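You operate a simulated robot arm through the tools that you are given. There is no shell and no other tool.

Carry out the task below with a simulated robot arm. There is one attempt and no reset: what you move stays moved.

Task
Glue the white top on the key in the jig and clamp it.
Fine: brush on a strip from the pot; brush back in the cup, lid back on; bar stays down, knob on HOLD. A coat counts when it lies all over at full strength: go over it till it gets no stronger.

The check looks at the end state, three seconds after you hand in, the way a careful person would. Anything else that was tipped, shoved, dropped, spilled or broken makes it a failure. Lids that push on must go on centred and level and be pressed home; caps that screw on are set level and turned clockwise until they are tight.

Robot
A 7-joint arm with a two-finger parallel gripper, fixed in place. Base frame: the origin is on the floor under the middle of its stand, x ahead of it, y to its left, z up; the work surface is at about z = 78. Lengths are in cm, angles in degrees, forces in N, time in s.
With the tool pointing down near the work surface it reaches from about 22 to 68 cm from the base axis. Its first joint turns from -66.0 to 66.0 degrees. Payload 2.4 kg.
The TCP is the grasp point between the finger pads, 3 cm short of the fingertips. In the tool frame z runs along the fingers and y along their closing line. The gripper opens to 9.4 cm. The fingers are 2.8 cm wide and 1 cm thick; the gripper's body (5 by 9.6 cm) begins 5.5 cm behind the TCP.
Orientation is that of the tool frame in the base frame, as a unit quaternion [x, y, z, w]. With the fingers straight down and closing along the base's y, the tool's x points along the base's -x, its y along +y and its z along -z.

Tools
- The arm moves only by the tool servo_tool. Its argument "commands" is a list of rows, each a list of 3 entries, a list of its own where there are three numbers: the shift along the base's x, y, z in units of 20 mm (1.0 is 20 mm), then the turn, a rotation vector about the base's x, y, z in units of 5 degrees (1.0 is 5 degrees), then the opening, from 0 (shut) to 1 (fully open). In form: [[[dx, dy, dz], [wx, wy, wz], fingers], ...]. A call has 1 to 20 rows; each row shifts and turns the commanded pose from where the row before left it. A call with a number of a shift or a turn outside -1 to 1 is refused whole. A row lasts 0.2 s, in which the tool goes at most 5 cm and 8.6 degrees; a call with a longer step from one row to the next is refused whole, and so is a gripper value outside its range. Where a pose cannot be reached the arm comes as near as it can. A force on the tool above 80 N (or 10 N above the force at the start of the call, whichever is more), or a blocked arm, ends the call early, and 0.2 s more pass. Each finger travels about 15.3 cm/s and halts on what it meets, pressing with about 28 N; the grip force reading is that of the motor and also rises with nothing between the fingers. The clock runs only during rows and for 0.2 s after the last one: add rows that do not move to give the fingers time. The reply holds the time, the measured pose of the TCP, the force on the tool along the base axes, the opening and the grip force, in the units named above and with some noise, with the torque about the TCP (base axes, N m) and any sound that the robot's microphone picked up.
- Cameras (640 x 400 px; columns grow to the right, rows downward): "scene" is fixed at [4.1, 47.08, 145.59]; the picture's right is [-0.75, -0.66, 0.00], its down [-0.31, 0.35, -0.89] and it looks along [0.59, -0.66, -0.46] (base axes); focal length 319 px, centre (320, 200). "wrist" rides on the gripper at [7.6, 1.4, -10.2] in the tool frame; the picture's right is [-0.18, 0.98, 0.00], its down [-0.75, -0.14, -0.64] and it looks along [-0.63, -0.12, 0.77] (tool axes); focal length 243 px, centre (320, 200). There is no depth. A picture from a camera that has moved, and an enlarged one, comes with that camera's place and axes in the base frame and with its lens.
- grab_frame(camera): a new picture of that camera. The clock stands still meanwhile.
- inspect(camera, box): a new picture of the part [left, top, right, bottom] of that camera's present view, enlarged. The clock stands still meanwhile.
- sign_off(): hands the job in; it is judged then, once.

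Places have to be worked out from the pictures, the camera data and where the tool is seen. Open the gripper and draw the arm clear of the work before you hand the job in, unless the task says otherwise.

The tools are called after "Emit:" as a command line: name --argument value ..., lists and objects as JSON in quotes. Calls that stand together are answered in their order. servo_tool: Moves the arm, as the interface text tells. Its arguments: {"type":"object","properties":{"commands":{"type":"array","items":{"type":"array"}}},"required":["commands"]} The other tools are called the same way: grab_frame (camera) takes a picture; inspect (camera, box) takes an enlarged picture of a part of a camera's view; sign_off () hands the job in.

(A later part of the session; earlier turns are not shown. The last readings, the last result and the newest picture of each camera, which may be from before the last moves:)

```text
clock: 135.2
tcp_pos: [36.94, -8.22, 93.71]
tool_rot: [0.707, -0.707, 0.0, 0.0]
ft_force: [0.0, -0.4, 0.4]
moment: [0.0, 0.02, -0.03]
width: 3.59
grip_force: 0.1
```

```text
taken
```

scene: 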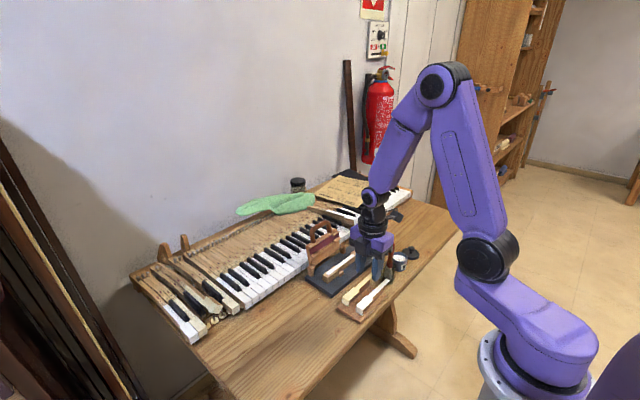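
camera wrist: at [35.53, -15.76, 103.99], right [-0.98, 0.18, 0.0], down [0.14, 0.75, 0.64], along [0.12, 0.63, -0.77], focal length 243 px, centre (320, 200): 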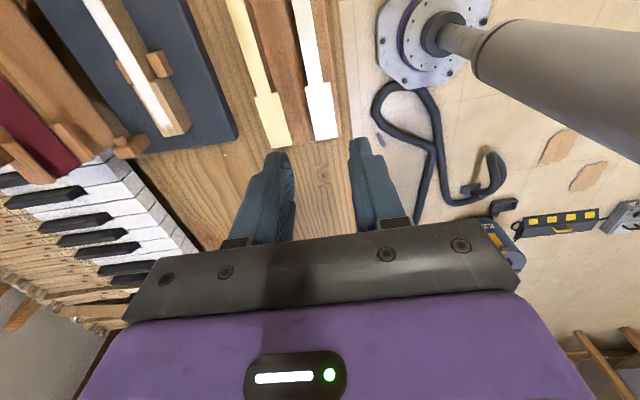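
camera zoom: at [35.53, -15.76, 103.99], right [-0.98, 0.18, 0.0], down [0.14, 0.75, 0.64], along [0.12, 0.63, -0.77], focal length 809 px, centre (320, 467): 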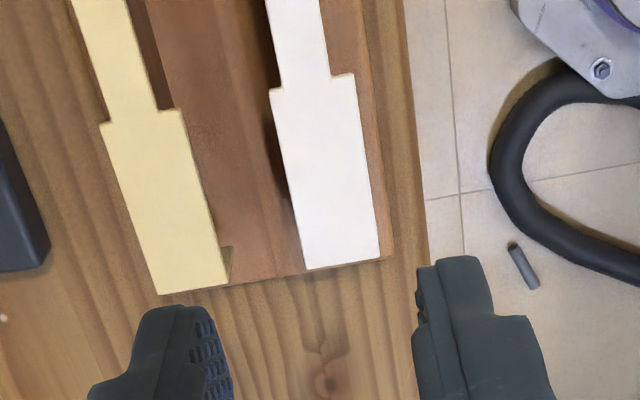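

Triangulation gives the top's surface at z≈82.2, head centre x≈36.63. I correct x and descend partway.

Emit:
servo_tool --commands '[[[-0.06, 0, -0.6], [0, 0, 0], 0.385], [[0, 0, -0.9], [0, 0, 0], 0.385], [[0, 0, -0.9], [0, 0, 0], 0.385], [[0, 0, -0.9], [0, 0, 0], 0.385], [[0, 0, 0], [0, 0, 0], 0.385]]'

Emit:
inspect --camera "wrist" --box '[240, 80, 400, 200]'

Emit:
inspect --camera "scene" --box '[335, 260, 395, 322]'

```text
clock: 136.4
tcp_pos: [36.89, -8.04, 87.14]
tool_rot: [-0.707, 0.708, 0.0, 0.0]
ft_force: [-0.6, 0.1, -0.5]
moment: [0.01, -0.02, 0.04]
width: 3.62
grip_force: 0.0
```

```text
3.33 times, centred on (320, 140) of wrist
camera zoom: at [35.38, -15.67, 97.38], right [-0.98, 0.18, 0.0], down [0.14, 0.75, 0.64], along [0.12, 0.63, -0.77], focal length 809 px, centre (320, 400)
```

zoom: 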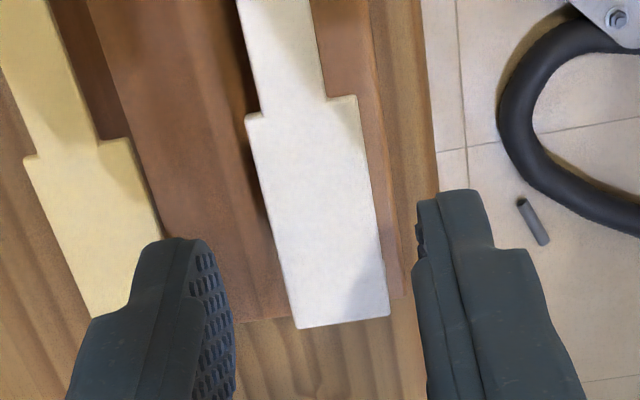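

```text
6.45 times, centred on (365, 291) of scene
camera zoom: at [4.1, 47.08, 145.59], right [-0.75, -0.66, 0.0], down [-0.31, 0.35, -0.89], along [0.59, -0.66, -0.46], focal length 2059 px, centre (30, -387)
```

zoom: 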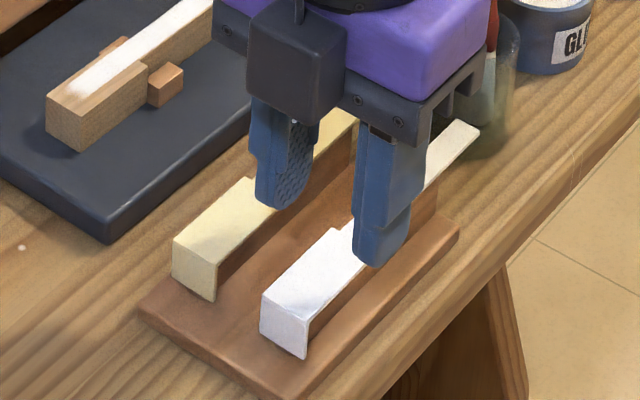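

Head is centred between the fingers. I descend so the tips are ~1 cm below the top's surface, then close.

Emit:
servo_tool --commands '[[[0, 0, -0.6], [0, 0, 0], 0.385], [[0, 0, -0.6], [0, 0, 0], 0.385], [[0, 0, -0.3], [0, 0, 0], 0.385], [[0, 0, 0], [0, 0, 0], 0.385], [[0, 0, 0], [0, 0, 0], 0.32], [[0, 0, 0], [0, 0, 0], 0.28]]'

Emit:
inspect --camera "wrist" --box '[240, 100, 400, 220]'

Emit:
inspect --camera "scene" --box '[345, 275, 390, 320]'

```text
clock: 137.8
tcp_pos: [36.64, -8.02, 84.18]
tool_rot: [0.707, -0.707, 0.0, 0.0]
ft_force: [-0.8, 0.2, -0.1]
moment: [0.03, 0.01, 0.02]
width: 2.62
grip_force: 0.1
```

```text
3.33 times, centred on (320, 160) of wrist
camera zoom: at [35.39, -15.71, 94.4], right [-0.98, 0.18, 0.0], down [0.14, 0.75, 0.64], along [0.12, 0.63, -0.77], focal length 809 px, centre (320, 333)
```

zoom: 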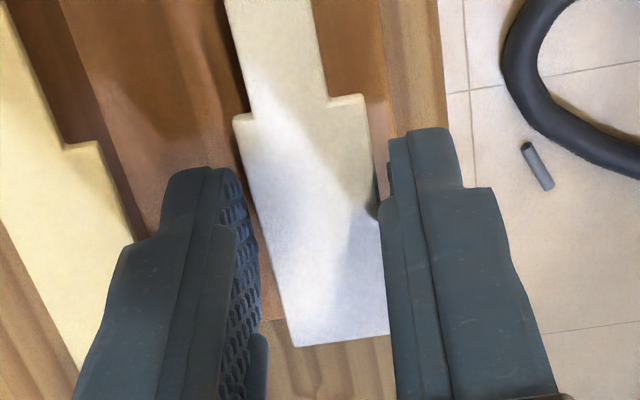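

```text
8.89 times, centred on (368, 298) of scene
camera zoom: at [4.1, 47.08, 145.59], right [-0.75, -0.66, 0.0], down [-0.31, 0.35, -0.89], along [0.59, -0.66, -0.46], focal length 2837 px, centre (-102, -667)
```

zoom: 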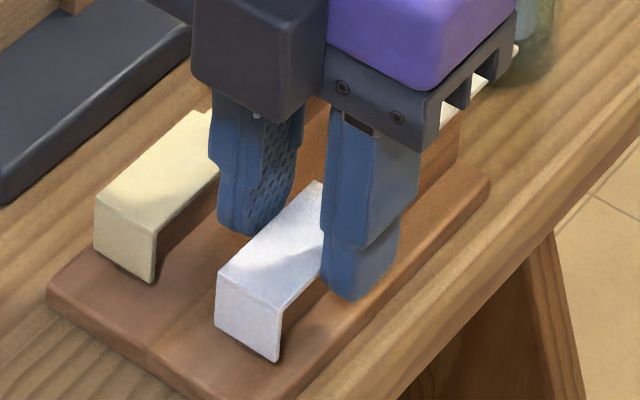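

Emit:
servo_tool --commands '[[[0, 0, 0], [0, 0, 0], 0.24], [[0, 0, 0], [0, 0, 0], 0.2], [[0, 0, 0], [0, 0, 0], 0.17], [[0, 0, 0], [0, 0, 0], 0.17]]'

Emit:
inspect --camera "wrist" --box '[240, 100, 400, 220]'

```text
clock: 138.8
tcp_pos: [36.93, -8.06, 84.17]
tool_rot: [0.707, -0.707, -0.001, 0.001]
ft_force: [0.9, 0.6, 0.4]
moment: [-0.02, 0.0, -0.01]
width: 2.07
grip_force: 27.7
```

```text
3.33 times, centred on (320, 160) of wrist
camera zoom: at [35.39, -15.71, 94.41], right [-0.98, 0.18, 0.0], down [0.14, 0.75, 0.64], along [0.12, 0.63, -0.77], focal length 809 px, centre (320, 333)
```

zoom: 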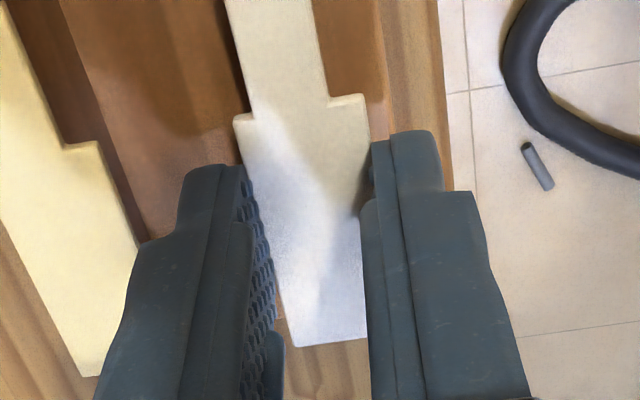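

Gripped (2.07 cm). I lift slowly and check that the top comes up level.

Emit:
servo_tool --commands '[[[0, 0, 0.2], [0, 0, 0], 0.15], [[0, 0, 0.4], [0, 0, 0], 0.15], [[0, 0, 0.6], [0, 0, 0], 0.15], [[0, 0, 0.8], [0, 0, 0], 0.15], [[0, 0, 0.8], [0, 0, 0], 0.15], [[0, 0, 0], [0, 0, 0], 0.15]]'

Emit:
inspect --camera "wrist" --box '[240, 60, 400, 220]'

Emit:
inspect --camera "scene" --box '[335, 240, 400, 320]'

```text
clock: 140.2
tcp_pos: [36.77, -8.21, 89.84]
tool_rot: [-0.707, 0.707, 0.0, 0.0]
ft_force: [-0.5, -0.1, -0.4]
moment: [0.04, -0.01, 0.0]
width: 2.08
grip_force: 28.3
```

```text
2.50 times, centred on (320, 140) of wrist
camera zoom: at [35.34, -15.81, 100.0], right [-0.98, 0.18, 0.0], down [0.14, 0.75, 0.64], along [0.12, 0.63, -0.77], focal length 606 px, centre (320, 350)
```

zoom: 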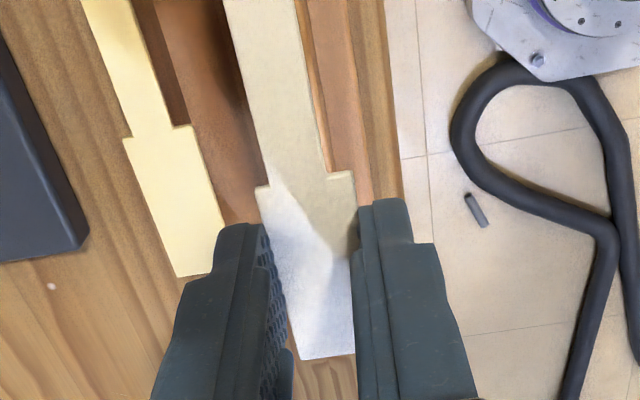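

```text
5.00 times, centred on (368, 280) of scene
camera zoom: at [4.1, 47.08, 145.59], right [-0.75, -0.66, 0.0], down [-0.31, 0.35, -0.89], along [0.59, -0.66, -0.46], focal length 1596 px, centre (82, -200)
```

zoom: 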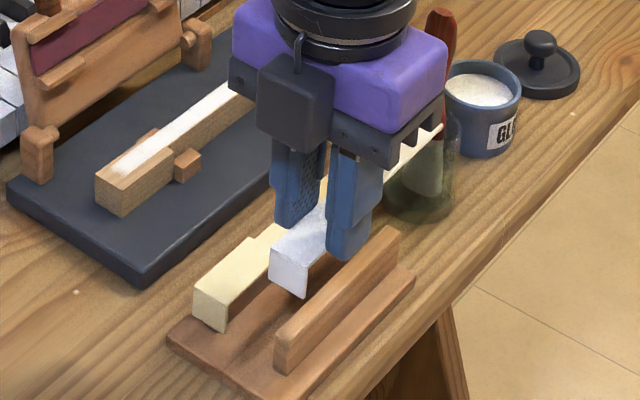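

The top is held level. I carry it over the key, still high, and compare its outline with the key.

Emit:
servo_tool --commands '[[[0, 0, 0.6], [0, 0, 0], 0.15], [[0.9, -0.1, 0], [0, 0, 0], 0.15], [[0.9, -0.1, 0], [0, 0, 0], 0.15], [[0.9, -0.1, 0], [0, 0, 0], 0.15], [[0.9, -0.1, 0], [0, 0, 0], 0.15], [[0.9, -0.1, 0], [0, 0, 0], 0.15], [[0.9, -0.1, 0], [0, 0, 0], 0.15], [[0.9, -0.1, 0], [0, 0, 0], 0.15], [[0.9, -0.1, 0], [0, 0, 0], 0.15], [[0.26, -0.2, 0], [0, 0, 0], 0.15], [[0, 0, 0], [0, 0, 0], 0.15]]'

Emit:
grab_frame --camera "wrist"

Emit:
inspect --camera "wrist" --box '[220, 30, 420, 190]'

Emit:
inspect --camera "scene" --box '[300, 200, 390, 290]'

```text
clock: 142.6
tcp_pos: [51.62, -10.2, 91.0]
tool_rot: [0.707, -0.707, 0.0, 0.0]
ft_force: [-0.4, -0.3, 0.9]
moment: [0.02, 0.0, -0.03]
width: 2.09
grip_force: 28.0
```

```text
taken
camera wrist: at [50.28, -17.82, 101.21], right [-0.98, 0.18, 0.0], down [0.14, 0.75, 0.64], along [0.12, 0.63, -0.77], focal length 243 px, centre (320, 200)
```

wrist: 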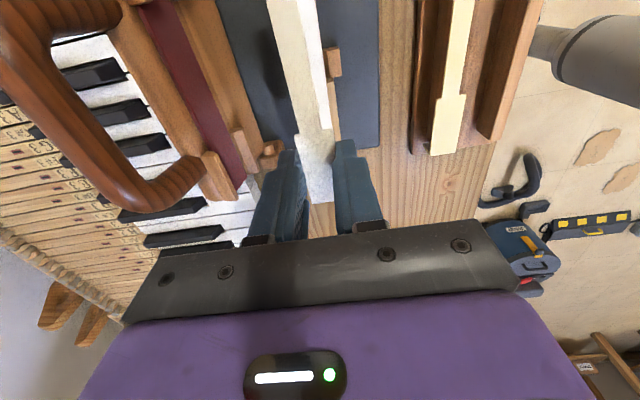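

```text
2.50 times, centred on (320, 110) of wrist
camera zoom: at [50.28, -17.82, 101.21], right [-0.98, 0.18, 0.0], down [0.14, 0.75, 0.64], along [0.12, 0.63, -0.77], focal length 606 px, centre (320, 425)
```

zoom: 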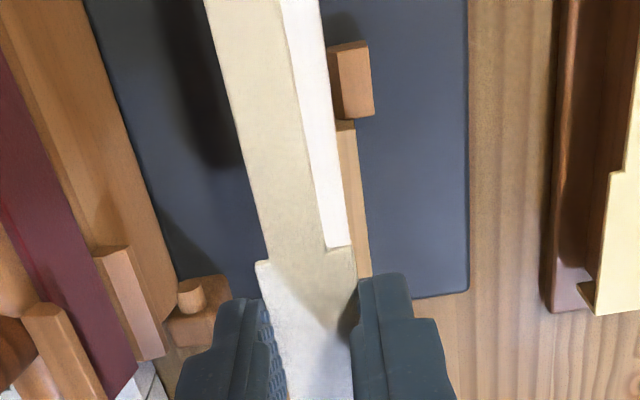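

```text
4.44 times, centred on (345, 245) of scene
camera zoom: at [4.1, 47.08, 145.59], right [-0.75, -0.66, 0.0], down [-0.31, 0.35, -0.89], along [0.59, -0.66, -0.46], focal length 1418 px, centre (209, 0)
```

zoom: 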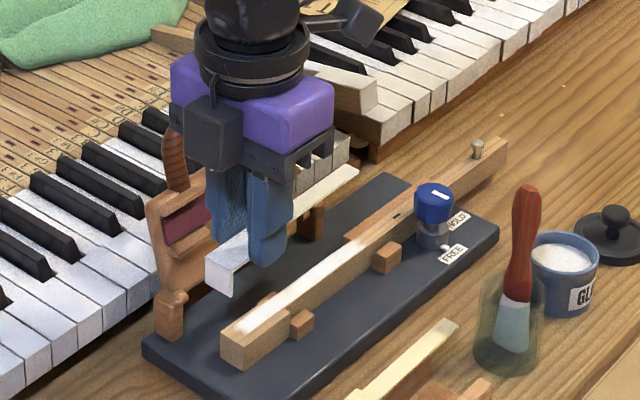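

Emit:
servo_tool --commands '[[[0, 0, -0.6], [0, 0, 0], 0.15], [[0, 0, -0.6], [0, 0, 0], 0.15], [[0, 0, -0.6], [0, 0, 0], 0.15], [[0, 0, 0], [0, 0, 0], 0.15]]'

Emit:
inspect --camera "wrist" --box '[220, 30, 420, 190]'

Emit:
inspect --camera "scene" --box '[315, 235, 375, 290]'

```text
clock: 143.6
tcp_pos: [51.73, -10.19, 87.47]
tool_rot: [0.707, -0.707, 0.001, 0.001]
ft_force: [0.1, 0.0, 0.6]
moment: [0.01, -0.01, 0.0]
width: 2.06
grip_force: 28.6
```

```text
2.50 times, centred on (320, 110) of wrist
camera zoom: at [50.3, -17.78, 97.63], right [-0.98, 0.18, 0.0], down [0.14, 0.75, 0.64], along [0.12, 0.63, -0.77], focal length 606 px, centre (320, 425)
```

zoom: 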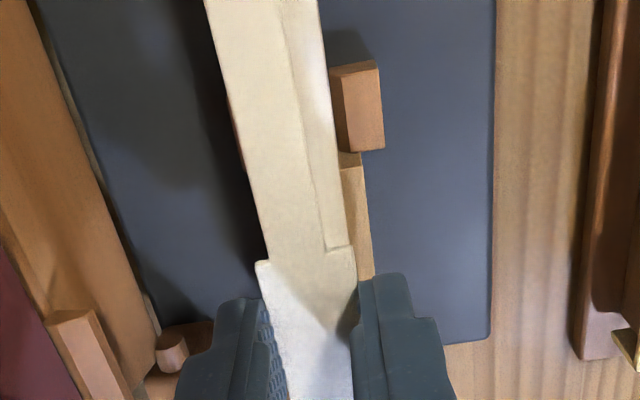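

```text
7.27 times, centred on (345, 262) of scene
camera zoom: at [4.1, 47.08, 145.59], right [-0.75, -0.66, 0.0], down [-0.31, 0.35, -0.89], along [0.59, -0.66, -0.46], focal length 2321 px, centre (138, -254)
```

zoom: 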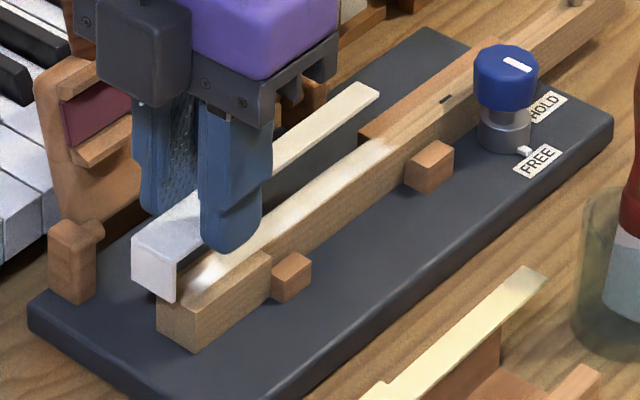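

Emit:
inspect --camera "wrist" --box '[290, 30, 370, 150]'

Emit:
inspect --camera "scene" --box '[325, 250, 370, 285]'

```text
3.33 times, centred on (330, 90) of wrist
camera zoom: at [50.3, -17.78, 97.63], right [-0.98, 0.18, 0.0], down [0.14, 0.75, 0.64], along [0.12, 0.63, -0.77], focal length 809 px, centre (287, 567)
```

zoom: 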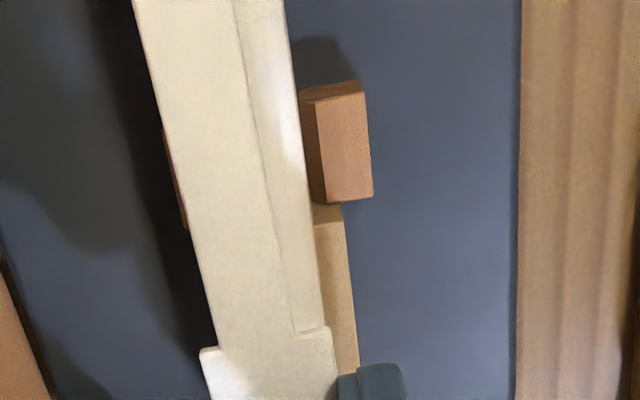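

```text
11.43 times, centred on (348, 268) of scene
camera zoom: at [4.1, 47.08, 145.59], right [-0.75, -0.66, 0.0], down [-0.31, 0.35, -0.89], along [0.59, -0.66, -0.46], focal length 3647 px, centre (6, -571)
```

zoom: 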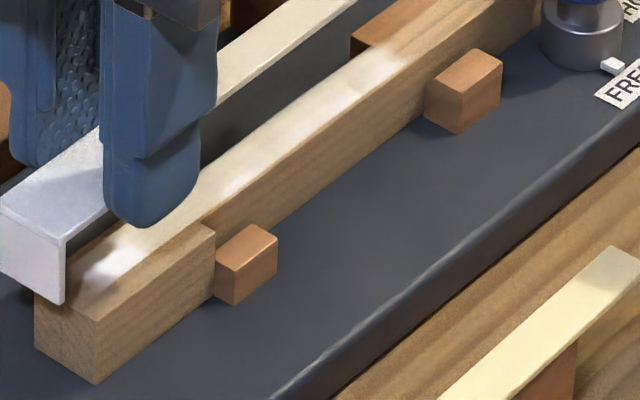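

The plate must shift about 0.4 cm toward -x to line up with the key. I shift, keep the lip ahead of the key's front, and lower to hover just above.

Emit:
servo_tool --commands '[[[-0.2, 0.05, 0], [0, 0, 0], 0.15], [[0, 0, -0.3], [0, 0, 0], 0.15], [[0, 0, -0.3], [0, 0, 0], 0.15], [[0, 0, -0.3], [0, 0, 0], 0.15], [[0, 0, 0], [0, 0, 0], 0.15]]'

Emit:
inspect --camera "wrist" --box '[280, 20, 380, 160]'

Emit:
inspect --camera "scene" --box '[320, 245, 370, 285]'

```text
clock: 144.8
tcp_pos: [51.34, -9.91, 85.68]
tool_rot: [-0.707, 0.707, 0.0, 0.0]
ft_force: [-0.2, 0.0, -0.1]
moment: [-0.01, -0.01, -0.02]
width: 2.08
grip_force: 28.1
```

```text
2.86 times, centred on (330, 90) of wrist
camera zoom: at [49.97, -17.68, 95.76], right [-0.98, 0.18, 0.0], down [0.14, 0.75, 0.64], along [0.12, 0.63, -0.77], focal length 693 px, centre (291, 514)
```

zoom: 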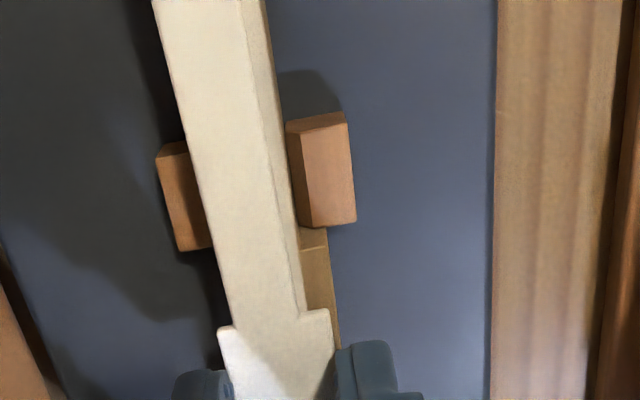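

```text
10.00 times, centred on (345, 265) of scene
camera zoom: at [4.1, 47.08, 145.59], right [-0.75, -0.66, 0.0], down [-0.31, 0.35, -0.89], along [0.59, -0.66, -0.46], focal length 3191 px, centre (70, -450)
```

zoom: 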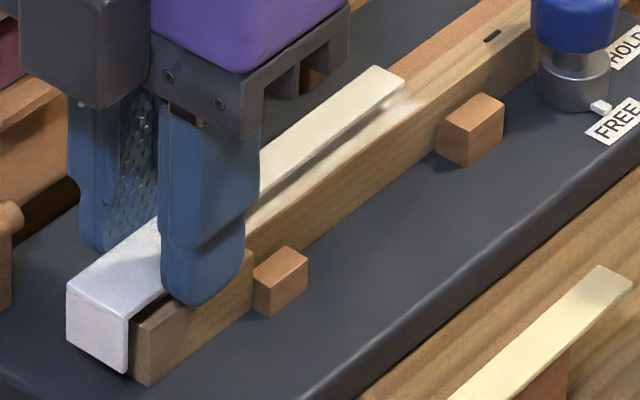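

Relative to the key the plate is ~0.1 cm toward +x at the head and yawed about 2°. I rotate -1.9° and shift slightly, then recheck.

Emit:
servo_tool --commands '[[[-0.04, 0, 0], [0, 0, -0.38], 0.15], [[0, 0, -0.15], [0, 0, 0], 0.15], [[0, 0, 0], [0, 0, 0], 0.15]]'

Emit:
inspect --camera "wrist" --box '[290, 20, 370, 150]'

Emit:
inspect --camera "scene" --box '[320, 245, 370, 285]'

```text
clock: 145.6
tcp_pos: [51.23, -10.1, 85.24]
tool_rot: [-0.695, 0.719, 0.001, 0.0]
ft_force: [-0.2, 0.1, -0.2]
moment: [-0.01, 0.01, 0.0]
width: 2.06
grip_force: 27.9
```

```text
3.08 times, centred on (330, 85) of wrist
camera zoom: at [49.58, -17.67, 95.48], right [-0.98, 0.22, 0.0], down [0.17, 0.75, 0.64], along [0.14, 0.63, -0.77], focal length 746 px, centre (289, 554)
```

zoom: 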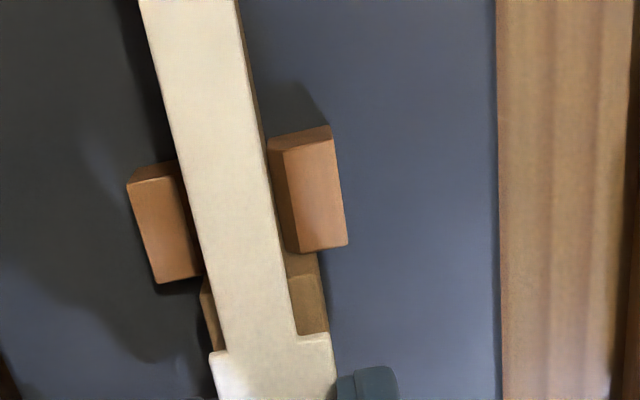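

```text
10.00 times, centred on (345, 265) of scene
camera zoom: at [4.1, 47.08, 145.59], right [-0.75, -0.66, 0.0], down [-0.31, 0.35, -0.89], along [0.59, -0.66, -0.46], focal length 3191 px, centre (70, -450)
```

zoom: 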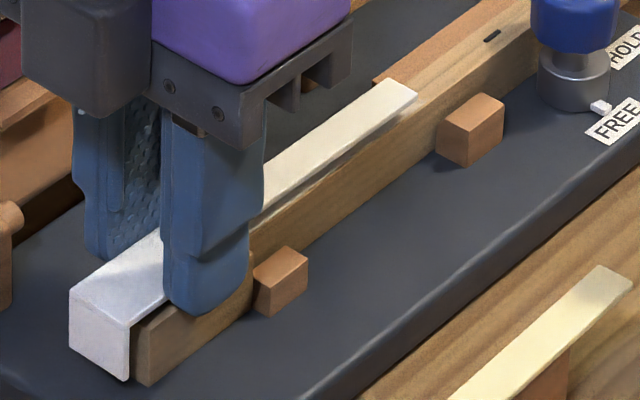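

Outlines now match on both sides. I lower close to the key and then bring the lip back toward the key's front face, watching for contact.

Emit:
servo_tool --commands '[[[0, 0, -0.1], [0, 0, 0], 0.15], [[0, 0, -0.07], [0, 0, 0], 0.15], [[0, 0, 0], [0, 0, 0], 0.15]]'

Emit:
inspect --camera "scene" --box '[320, 245, 370, 285]'

Emit:
inspect --camera "wrist" --box '[290, 20, 370, 150]'

```text
clock: 146.4
tcp_pos: [51.23, -10.16, 84.99]
tool_rot: [-0.695, 0.719, 0.0, 0.0]
ft_force: [-0.5, -0.2, 9.2]
moment: [0.0, 0.0, -0.02]
width: 2.06
grip_force: 27.7
```

```text
10.00 times, centred on (345, 265) of scene
camera zoom: at [4.08, 47.08, 145.59], right [-0.75, -0.66, 0.0], down [-0.31, 0.35, -0.89], along [0.59, -0.66, -0.46], focal length 3191 px, centre (70, -450)
```

zoom: 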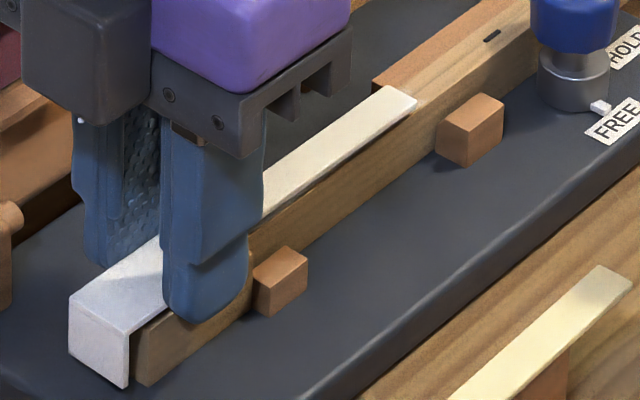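

```text
3.08 times, centred on (330, 85) of wrist
camera zoom: at [49.57, -17.66, 95.19], right [-0.98, 0.22, 0.0], down [0.17, 0.75, 0.64], along [0.14, 0.63, -0.77], focal length 746 px, centre (289, 554)
```

zoom: 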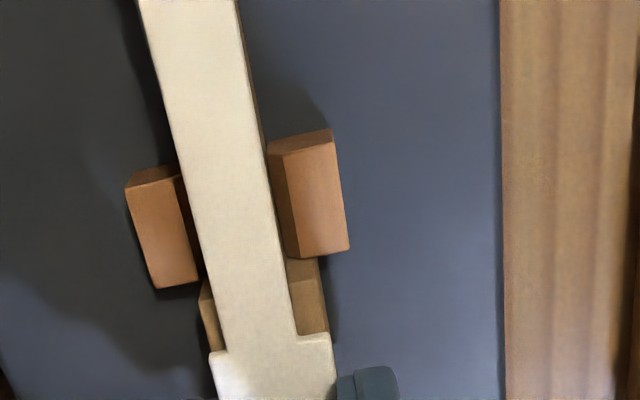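

The plate touches the key (9 N) with its lip still ~0.8 cm ahead of the key front. I raise a hair and slide back toward -y in steps until the lip meets the front.

Emit:
servo_tool --commands '[[[0, 0, 0.05], [0, 0, 0], 0.15], [[0, -0.15, 0], [0, 0, 0], 0.15], [[0, -0.12, 0], [0, 0, 0], 0.15], [[0, 0, 0], [0, 0, 0], 0.15]]'

Emit:
inspect --camera "scene" --box '[320, 255, 350, 285]'

Emit:
inspect --camera "wrist" --box '[290, 20, 370, 150]'

```text
clock: 147.4
tcp_pos: [51.37, -10.56, 85.13]
tool_rot: [-0.696, 0.718, 0.0, -0.001]
ft_force: [0.4, -0.2, -0.5]
moment: [0.01, 0.0, 0.01]
width: 2.06
grip_force: 27.6
```

```text
13.33 times, centred on (335, 270) of scene
camera zoom: at [4.1, 47.08, 145.59], right [-0.75, -0.66, 0.0], down [-0.31, 0.35, -0.89], along [0.59, -0.66, -0.46], focal length 4255 px, centre (120, -733)
```

zoom: 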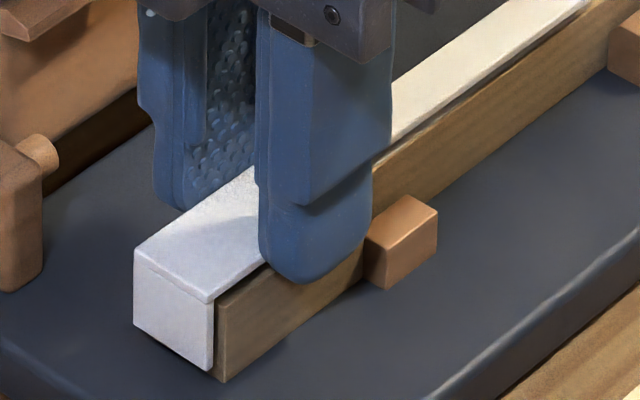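

```text
3.08 times, centred on (330, 85) of wrist
camera zoom: at [49.6, -18.17, 95.26], right [-0.98, 0.22, 0.0], down [0.17, 0.75, 0.64], along [0.14, 0.63, -0.77], focal length 746 px, centre (289, 554)
```

zoom: 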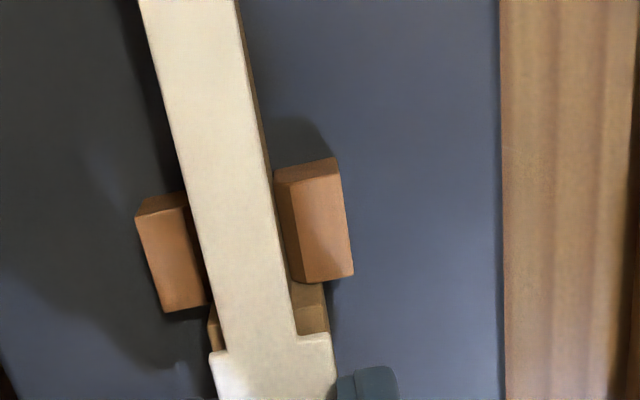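

Emit:
servo_tool --commands '[[[0, -0.07, 0], [0, 0, 0], 0.15], [[0, -0.05, 0], [0, 0, 0], 0.15], [[0, 0, 0], [0, 0, 0], 0.15]]'

Emit:
inspect --camera "scene" --box '[320, 255, 350, 285]'

Emit:
inspect --camera "wrist" --box '[290, 20, 370, 150]'

```text
clock: 148.2
tcp_pos: [51.22, -10.97, 85.13]
tool_rot: [-0.696, 0.718, 0.001, 0.0]
ft_force: [-0.2, 0.4, -0.5]
moment: [0.03, 0.02, -0.02]
width: 2.08
grip_force: 28.0
```

```text
13.33 times, centred on (335, 270) of scene
camera zoom: at [4.1, 47.08, 145.59], right [-0.75, -0.66, 0.0], down [-0.31, 0.35, -0.89], along [0.59, -0.66, -0.46], focal length 4255 px, centre (120, -733)
```

zoom: 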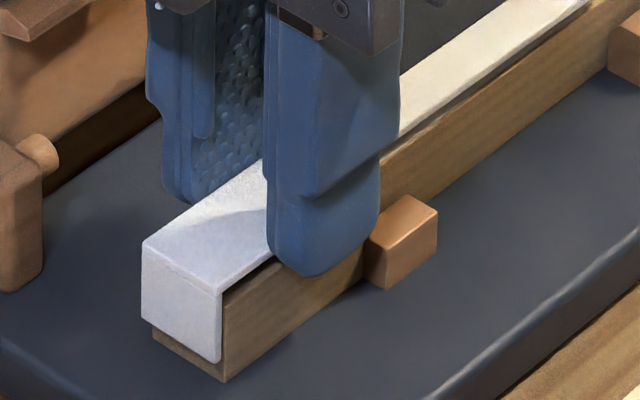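

```text
3.08 times, centred on (330, 85) of wrist
camera zoom: at [49.57, -18.42, 95.31], right [-0.98, 0.22, 0.0], down [0.17, 0.75, 0.64], along [0.14, 0.63, -0.77], focal length 746 px, centre (289, 554)
```

zoom: 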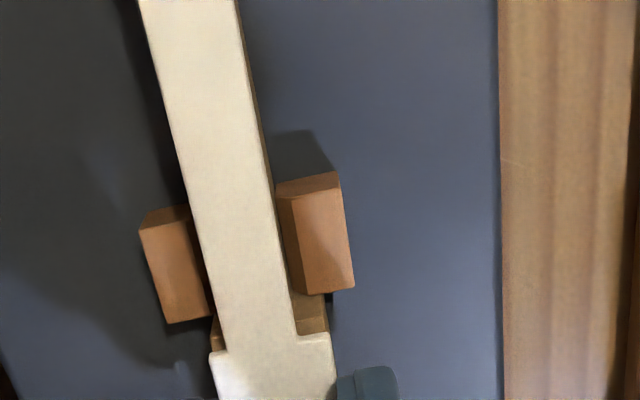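

Emit:
servo_tool --commands '[[[0, -0.04, 0], [0, 0, 0], 0.15], [[0, -0.03, 0], [0, 0, 0], 0.15], [[0, 0, 0], [0, 0, 0], 0.15]]'

Emit:
inspect --camera "scene" --box '[320, 255, 350, 285]'

Emit:
inspect --camera "wrist" --box '[290, 20, 370, 150]'

```text
clock: 149.0
tcp_pos: [51.08, -10.84, 85.02]
tool_rot: [-0.696, 0.719, 0.001, 0.0]
ft_force: [-0.1, 1.2, 0.3]
moment: [0.03, -0.02, 0.0]
width: 2.06
grip_force: 27.8
```

```text
13.33 times, centred on (335, 270) of scene
camera zoom: at [4.1, 47.08, 145.59], right [-0.75, -0.66, 0.0], down [-0.31, 0.35, -0.89], along [0.59, -0.66, -0.46], focal length 4255 px, centre (120, -733)
```

zoom: 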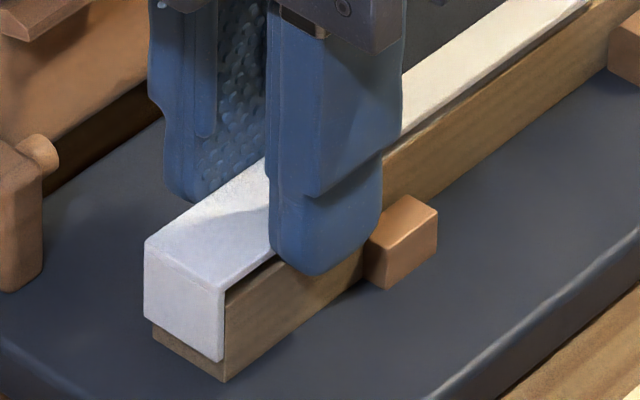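

```text
3.08 times, centred on (330, 85) of wrist
camera zoom: at [49.58, -18.5, 95.3], right [-0.98, 0.22, 0.0], down [0.17, 0.75, 0.64], along [0.14, 0.63, -0.77], focal length 746 px, centre (289, 554)
```

zoom: 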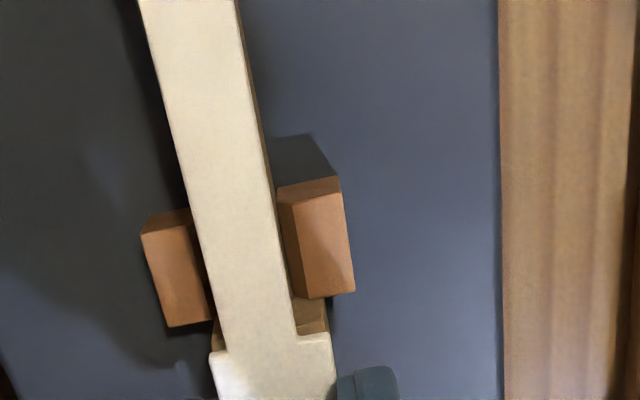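

Emit:
servo_tool --commands '[[[0, -0.04, 0], [0, 0, 0], 0.15], [[0, 0, 0], [0, 0, 0], 0.15], [[0, 0, 0], [0, 0, 0], 0.15]]'

Emit:
inspect --camera "scene" --box '[322, 262, 342, 284]'

```text
clock: 149.8
tcp_pos: [51.25, -10.96, 85.06]
tool_rot: [-0.695, 0.719, 0.0, 0.001]
ft_force: [0.4, 4.5, 1.1]
moment: [0.14, -0.04, 0.01]
width: 2.07
grip_force: 27.8
```

```text
16.00 times, centred on (332, 273) of scene
camera zoom: at [4.1, 47.09, 145.58], right [-0.75, -0.66, 0.0], down [-0.31, 0.35, -0.89], along [0.59, -0.66, -0.46], focal length 5106 px, centre (128, -968)
```

zoom: 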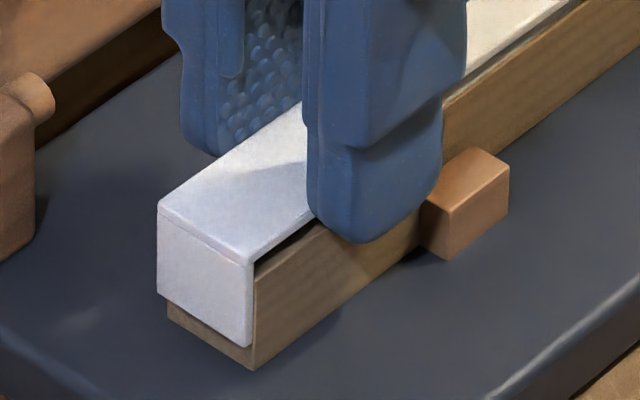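

Lip is against the key front (4.5 N) with the key on its stop. Now I press the top down onto the glue.

Emit:
servo_tool --commands '[[[0, 0.01, -0.06], [0, 0, 0], 0.15], [[0, 0, -0.05], [0, 0, 0], 0.15], [[0, 0, -0.03], [0, 0, 0], 0.15], [[0, 0, 0], [0, 0, 0], 0.15]]'

Emit:
inspect --camera "scene" --box '[322, 250, 367, 284]'

Emit:
inspect --camera "wrist" --box '[290, 20, 370, 150]'

```text
clock: 150.8
tcp_pos: [51.32, -11.06, 84.88]
tool_rot: [-0.696, 0.718, -0.001, 0.001]
ft_force: [-11.1, 10.1, 42.3]
moment: [0.34, 0.43, -0.08]
width: 2.06
grip_force: 27.6
```

```text
11.76 times, centred on (344, 267) of scene
camera zoom: at [4.0, 47.12, 145.57], right [-0.75, -0.66, 0.0], down [-0.31, 0.35, -0.89], along [0.59, -0.66, -0.46], focal length 3754 px, centre (32, -588)
```

zoom: 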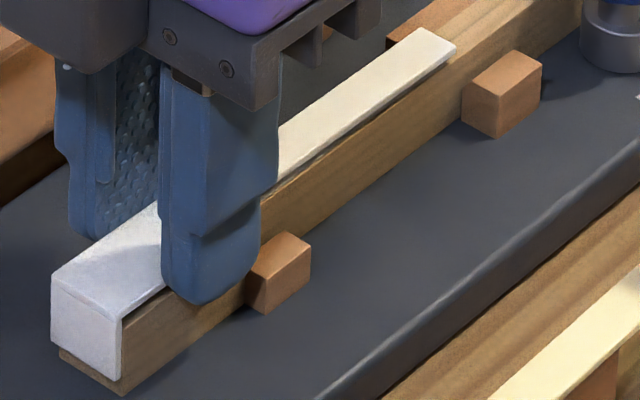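

```text
3.08 times, centred on (330, 85) of wrist
camera zoom: at [49.61, -18.53, 95.15], right [-0.98, 0.22, 0.0], down [0.16, 0.75, 0.64], along [0.14, 0.63, -0.77], focal length 746 px, centre (289, 554)
```

zoom: 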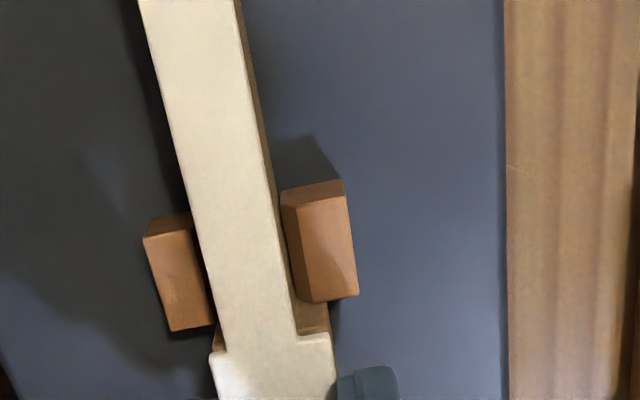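

Pressed firmly (42 N). I ease to a light press and open the fingers in small steps, watching that the top doesn't cling.

Emit:
servo_tool --commands '[[[-0.01, 0.02, 0.06], [0, 0, 0], 0.15], [[0, 0, 0], [0, 0, 0], 0.22], [[0, 0, 0], [0, 0, 0], 0.24], [[0, 0, 0], [0, 0, 0], 0.26], [[0, 0, 0], [0, 0, 0], 0.26]]'

Emit:
inspect --camera "wrist" --box '[290, 20, 370, 150]'

Emit:
inspect --camera "wrist" --box '[270, 100, 370, 220]'

Emit:
inspect --camera "scene" --box '[322, 250, 367, 284]'

```text
clock: 152.0
tcp_pos: [51.26, -11.05, 84.86]
tool_rot: [-0.696, 0.718, -0.001, 0.001]
ft_force: [2.5, 6.6, 22.2]
moment: [0.2, 0.24, 0.09]
width: 2.31
grip_force: 0.1
```

```text
3.08 times, centred on (330, 85) of wrist
camera zoom: at [49.63, -18.57, 95.14], right [-0.98, 0.22, 0.0], down [0.17, 0.75, 0.64], along [0.14, 0.63, -0.77], focal length 746 px, centre (289, 554)
```

zoom: 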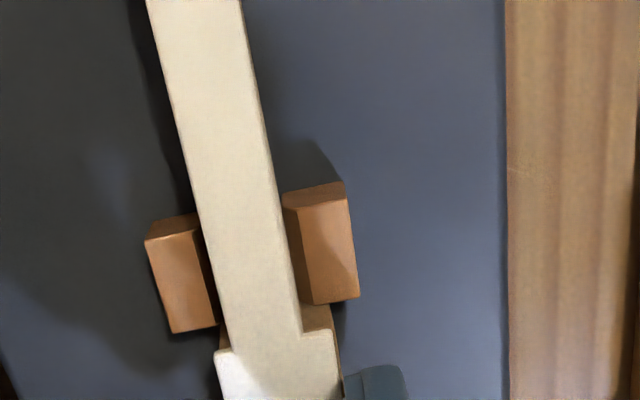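

```text
3.33 times, centred on (320, 160) of wrist
camera zoom: at [49.63, -18.57, 95.14], right [-0.98, 0.22, 0.0], down [0.17, 0.75, 0.64], along [0.14, 0.63, -0.77], focal length 809 px, centre (320, 333)
```

zoom: 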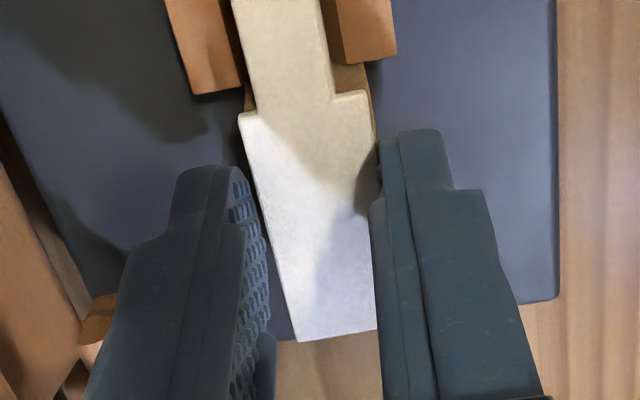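

```text
11.76 times, centred on (344, 267) of scene
camera zoom: at [4.07, 47.1, 145.58], right [-0.75, -0.66, 0.0], down [-0.31, 0.35, -0.89], along [0.59, -0.66, -0.46], focal length 3754 px, centre (32, -588)
```

zoom: 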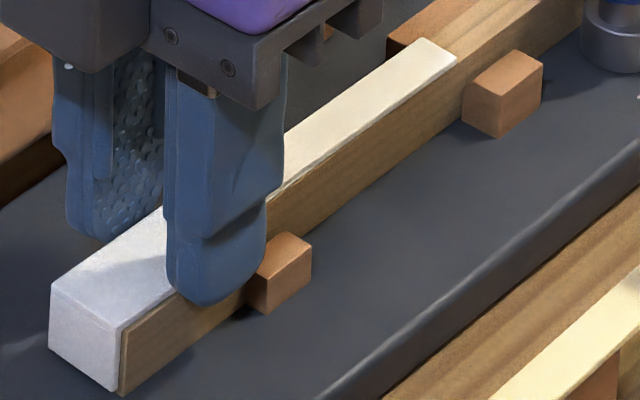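

Emit:
inspect --camera "wrist" --box '[300, 90, 350, 140]'

Emit:
inspect --camera "wrist" --box '[280, 0, 340, 60]'

Emit:
inspect --camera "scene" --box '[322, 265, 342, 285]'

```text
8.00 times, centred on (325, 115) of wrist
camera zoom: at [49.63, -18.57, 95.14], right [-0.98, 0.22, 0.0], down [0.17, 0.75, 0.64], along [0.14, 0.63, -0.77], focal length 1941 px, centre (280, 880)
```

zoom: 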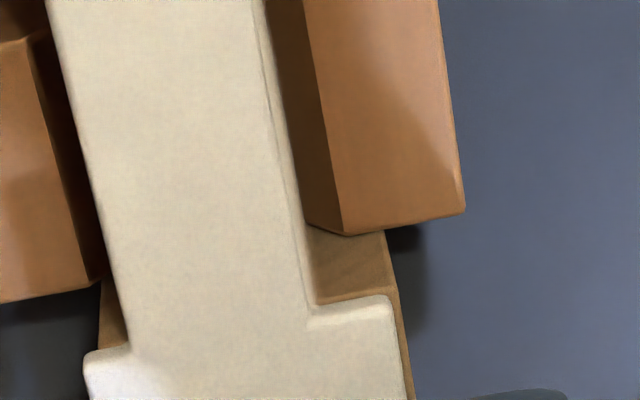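

```text
6.67 times, centred on (310, 30) of wrist
camera zoom: at [49.63, -18.57, 95.14], right [-0.98, 0.22, 0.0], down [0.17, 0.75, 0.64], along [0.14, 0.63, -0.77], focal length 1618 px, centre (387, 1333)
```

zoom: 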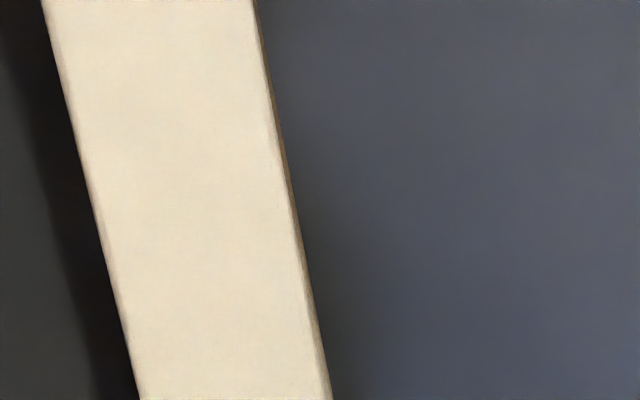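

```text
16.00 times, centred on (332, 275) of scene
camera zoom: at [4.07, 47.1, 145.58], right [-0.75, -0.66, 0.0], down [-0.31, 0.35, -0.89], along [0.59, -0.66, -0.46], focal length 5106 px, centre (128, -1000)
```

zoom: 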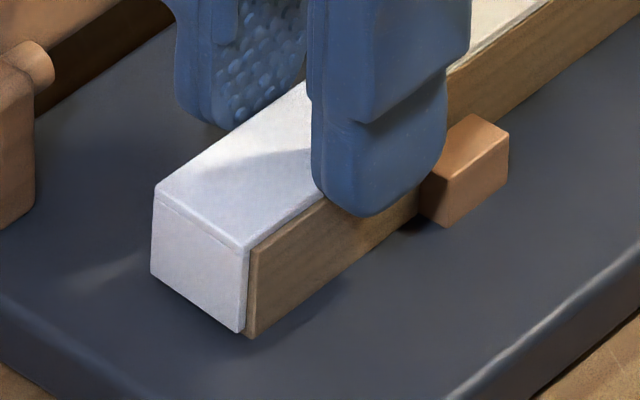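

The top now sits flush with the key, edges aligned. There's still 22 N on the tool, so the -x finger may be clinging to the plate's edge; I ease up slightly and read the force.

Emit:
servo_tool --commands '[[[0, 0, 0.04], [0, 0, 0], 0.26], [[0, 0, 0], [0, 0, 0], 0.26]]'

Emit:
inspect --camera "scene" --box '[322, 265, 342, 285]'

```text
clock: 152.6
tcp_pos: [51.32, -11.02, 84.92]
tool_rot: [-0.695, 0.719, 0.0, 0.0]
ft_force: [3.4, 2.5, 11.8]
moment: [0.09, 0.11, 0.04]
width: 2.32
grip_force: 0.2
```

```text
16.00 times, centred on (332, 275) of scene
camera zoom: at [4.09, 47.09, 145.58], right [-0.75, -0.66, 0.0], down [-0.31, 0.35, -0.89], along [0.59, -0.66, -0.46], focal length 5106 px, centre (128, -1000)
```

zoom: 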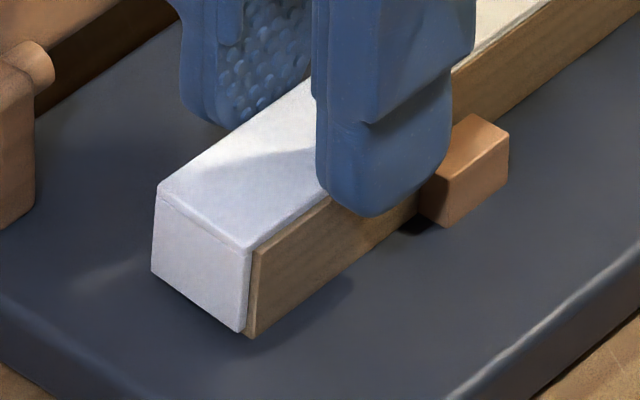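

Emit:
servo_tool --commands '[[[0, 0, 0], [0, 0, 0], 0.28], [[0, 0, 0], [0, 0, 0], 0.3], [[0, 0, 0], [0, 0, 0], 0.3]]'

Emit:
inspect --camera "wrist" --box '[270, 80, 370, 200]'

Emit:
inspect --camera "scene" --box '[322, 265, 342, 285]'

```text
clock: 153.4
tcp_pos: [51.19, -11.09, 84.96]
tool_rot: [-0.695, 0.719, 0.0, 0.0]
ft_force: [-0.6, 0.3, 0.8]
moment: [0.01, 0.0, 0.0]
width: 2.83
grip_force: 0.0
```

```text
3.33 times, centred on (320, 140) of wrist
camera zoom: at [49.59, -18.57, 95.16], right [-0.98, 0.22, 0.0], down [0.17, 0.75, 0.64], along [0.14, 0.63, -0.77], focal length 809 px, centre (320, 400)
```

zoom: 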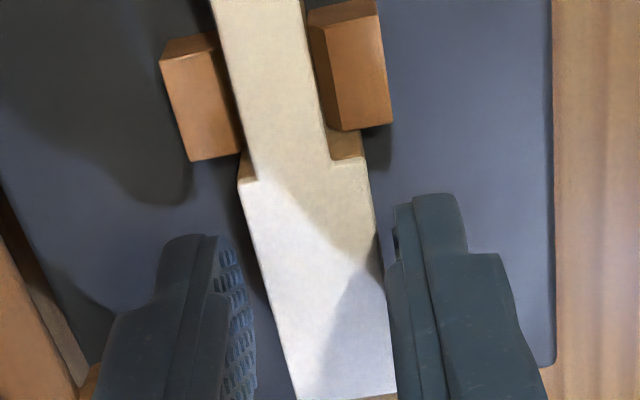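

```text
16.00 times, centred on (332, 275) of scene
camera zoom: at [4.1, 47.08, 145.59], right [-0.75, -0.66, 0.0], down [-0.31, 0.35, -0.89], along [0.59, -0.66, -0.46], focal length 5106 px, centre (128, -1000)
```

zoom: 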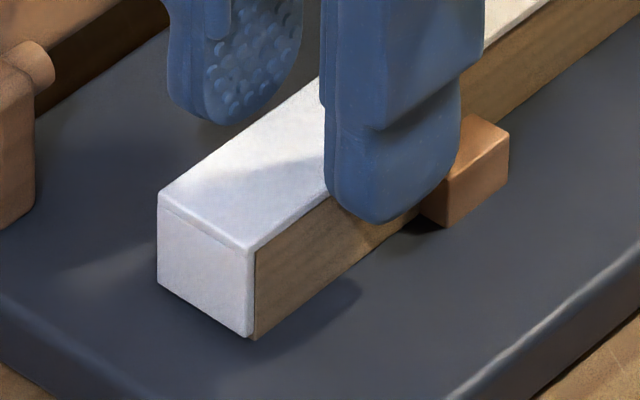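

Released cleanly; the top sits flush. I open a bit more and lift straight up, then look at the bar and its handle.

Emit:
servo_tool --commands '[[[0, 0, 0], [0, 0, 0], 0.36], [[0, 0, 0.3], [0, 0, 0], 0.36], [[0, 0, 0.7], [0, 0, 0], 0.36], [[0, 0, 0.9], [0, 0, 0], 0.36], [[0, 0, 0.9], [0, 0, 0], 0.36], [[-0.5, 0, 0.9], [0, 0, 0], 0.36], [[-0.7, 0, 0.9], [0, 0, 0], 0.36], [[-0.7, 0, 0.9], [0, 0, 0], 0.36], [[-0.5, 0, 0], [0, 0, 0], 0.36], [[0, 0, 0], [0, 0, 0], 0.36]]'

Emit:
grab_frame --camera "wrist"

Emit:
inspect --camera "scene" --box '[295, 200, 385, 290]'

Emit:
inspect --camera "scene" --box '[320, 245, 370, 285]'

```text
clock: 155.6
tcp_pos: [46.39, -11.1, 96.15]
tool_rot: [-0.696, 0.718, 0.0, 0.001]
ft_force: [-0.3, -0.4, 0.1]
moment: [0.0, 0.0, -0.02]
width: 3.39
grip_force: 0.1
```

```text
taken
camera wrist: at [44.8, -18.6, 106.31], right [-0.98, 0.22, 0.0], down [0.17, 0.75, 0.64], along [0.14, 0.63, -0.77], focal length 243 px, centre (320, 200)
```

wrist: 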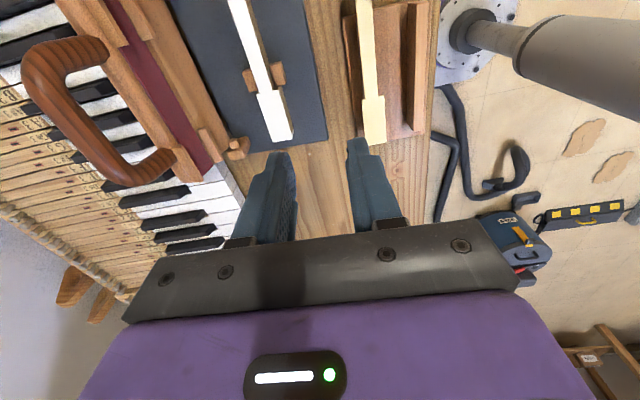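

```text
4.44 times, centred on (340, 245) of scene
camera zoom: at [4.1, 47.08, 145.59], right [-0.75, -0.66, 0.0], down [-0.31, 0.35, -0.89], along [0.59, -0.66, -0.46], focal length 1418 px, centre (231, 0)
```

zoom: 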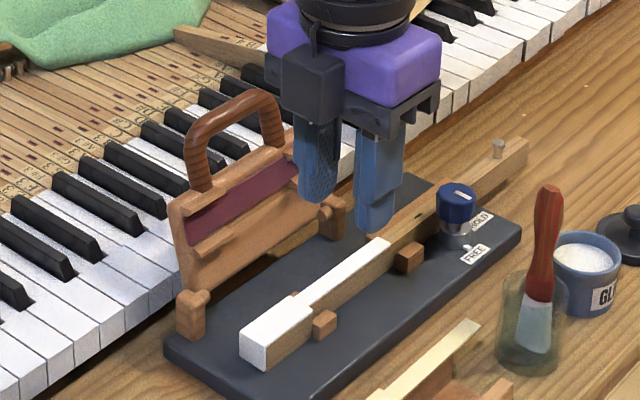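

```text
10.00 times, centred on (345, 265) of scene
camera zoom: at [4.1, 47.08, 145.59], right [-0.75, -0.66, 0.0], down [-0.31, 0.35, -0.89], along [0.59, -0.66, -0.46], focal length 3191 px, centre (70, -450)
```

zoom: 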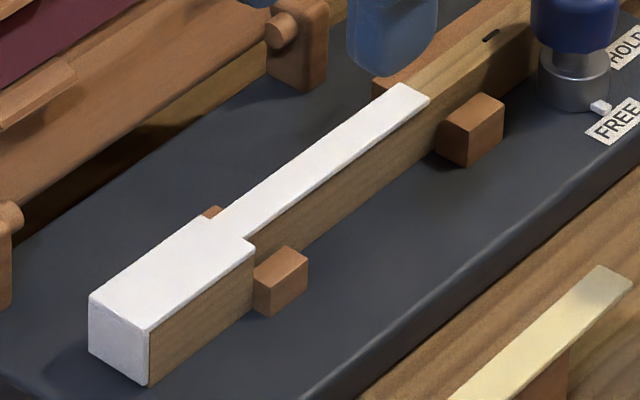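

The top is glued on neatly. Now the bar: its handle reaches back/up around (60, -15, 92). I take another view from a different position to triangulate the handle.

Emit:
servo_tool --commands '[[[0.5, -0.5, 0.8], [0, 0, 0.38], 0.36], [[0.5, -0.7, 0.8], [0, 0, 0], 0.36], [[0.5, -0.8, 0.8], [0, 0, 0], 0.36], [[0.5, -0.8, 0.8], [0, 0, 0], 0.36], [[0.5, -0.7, 0.8], [0, 0, 0], 0.36], [[0, 0, 0], [0, 0, 0], 0.36]]'

Emit:
grab_frame --camera "wrist"

Emit:
inspect --camera "wrist" --box '[60, 40, 300, 220]'

```text
clock: 157.0
tcp_pos: [51.37, -18.01, 104.06]
tool_rot: [0.707, -0.707, 0.0, 0.0]
ft_force: [0.0, -0.5, -0.5]
moment: [-0.01, 0.02, 0.01]
width: 3.4
grip_force: 0.0
```

```text
taken
camera wrist: at [49.99, -25.68, 114.27], right [-0.98, 0.18, 0.0], down [0.14, 0.75, 0.64], along [0.12, 0.63, -0.77], focal length 243 px, centre (320, 200)
```

wrist: 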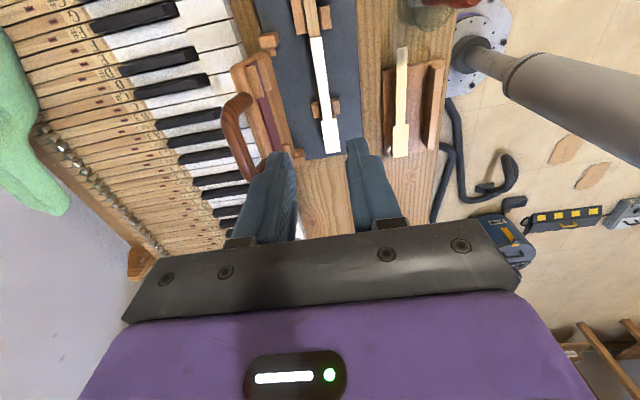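

```text
2.22 times, centred on (180, 130) of wrist
camera zoom: at [49.99, -25.68, 114.27], right [-0.98, 0.18, 0.0], down [0.14, 0.75, 0.64], along [0.12, 0.63, -0.77], focal length 539 px, centre (631, 356)
```

zoom: 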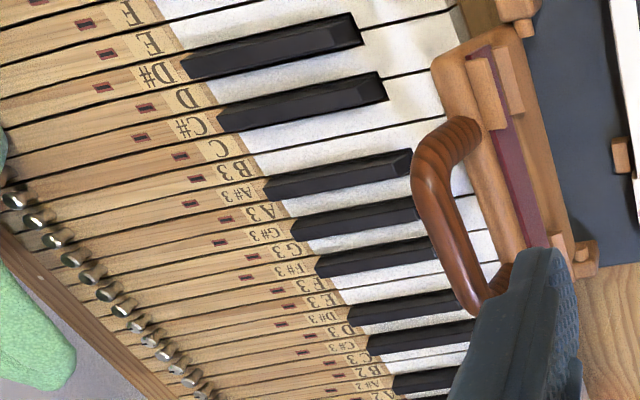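

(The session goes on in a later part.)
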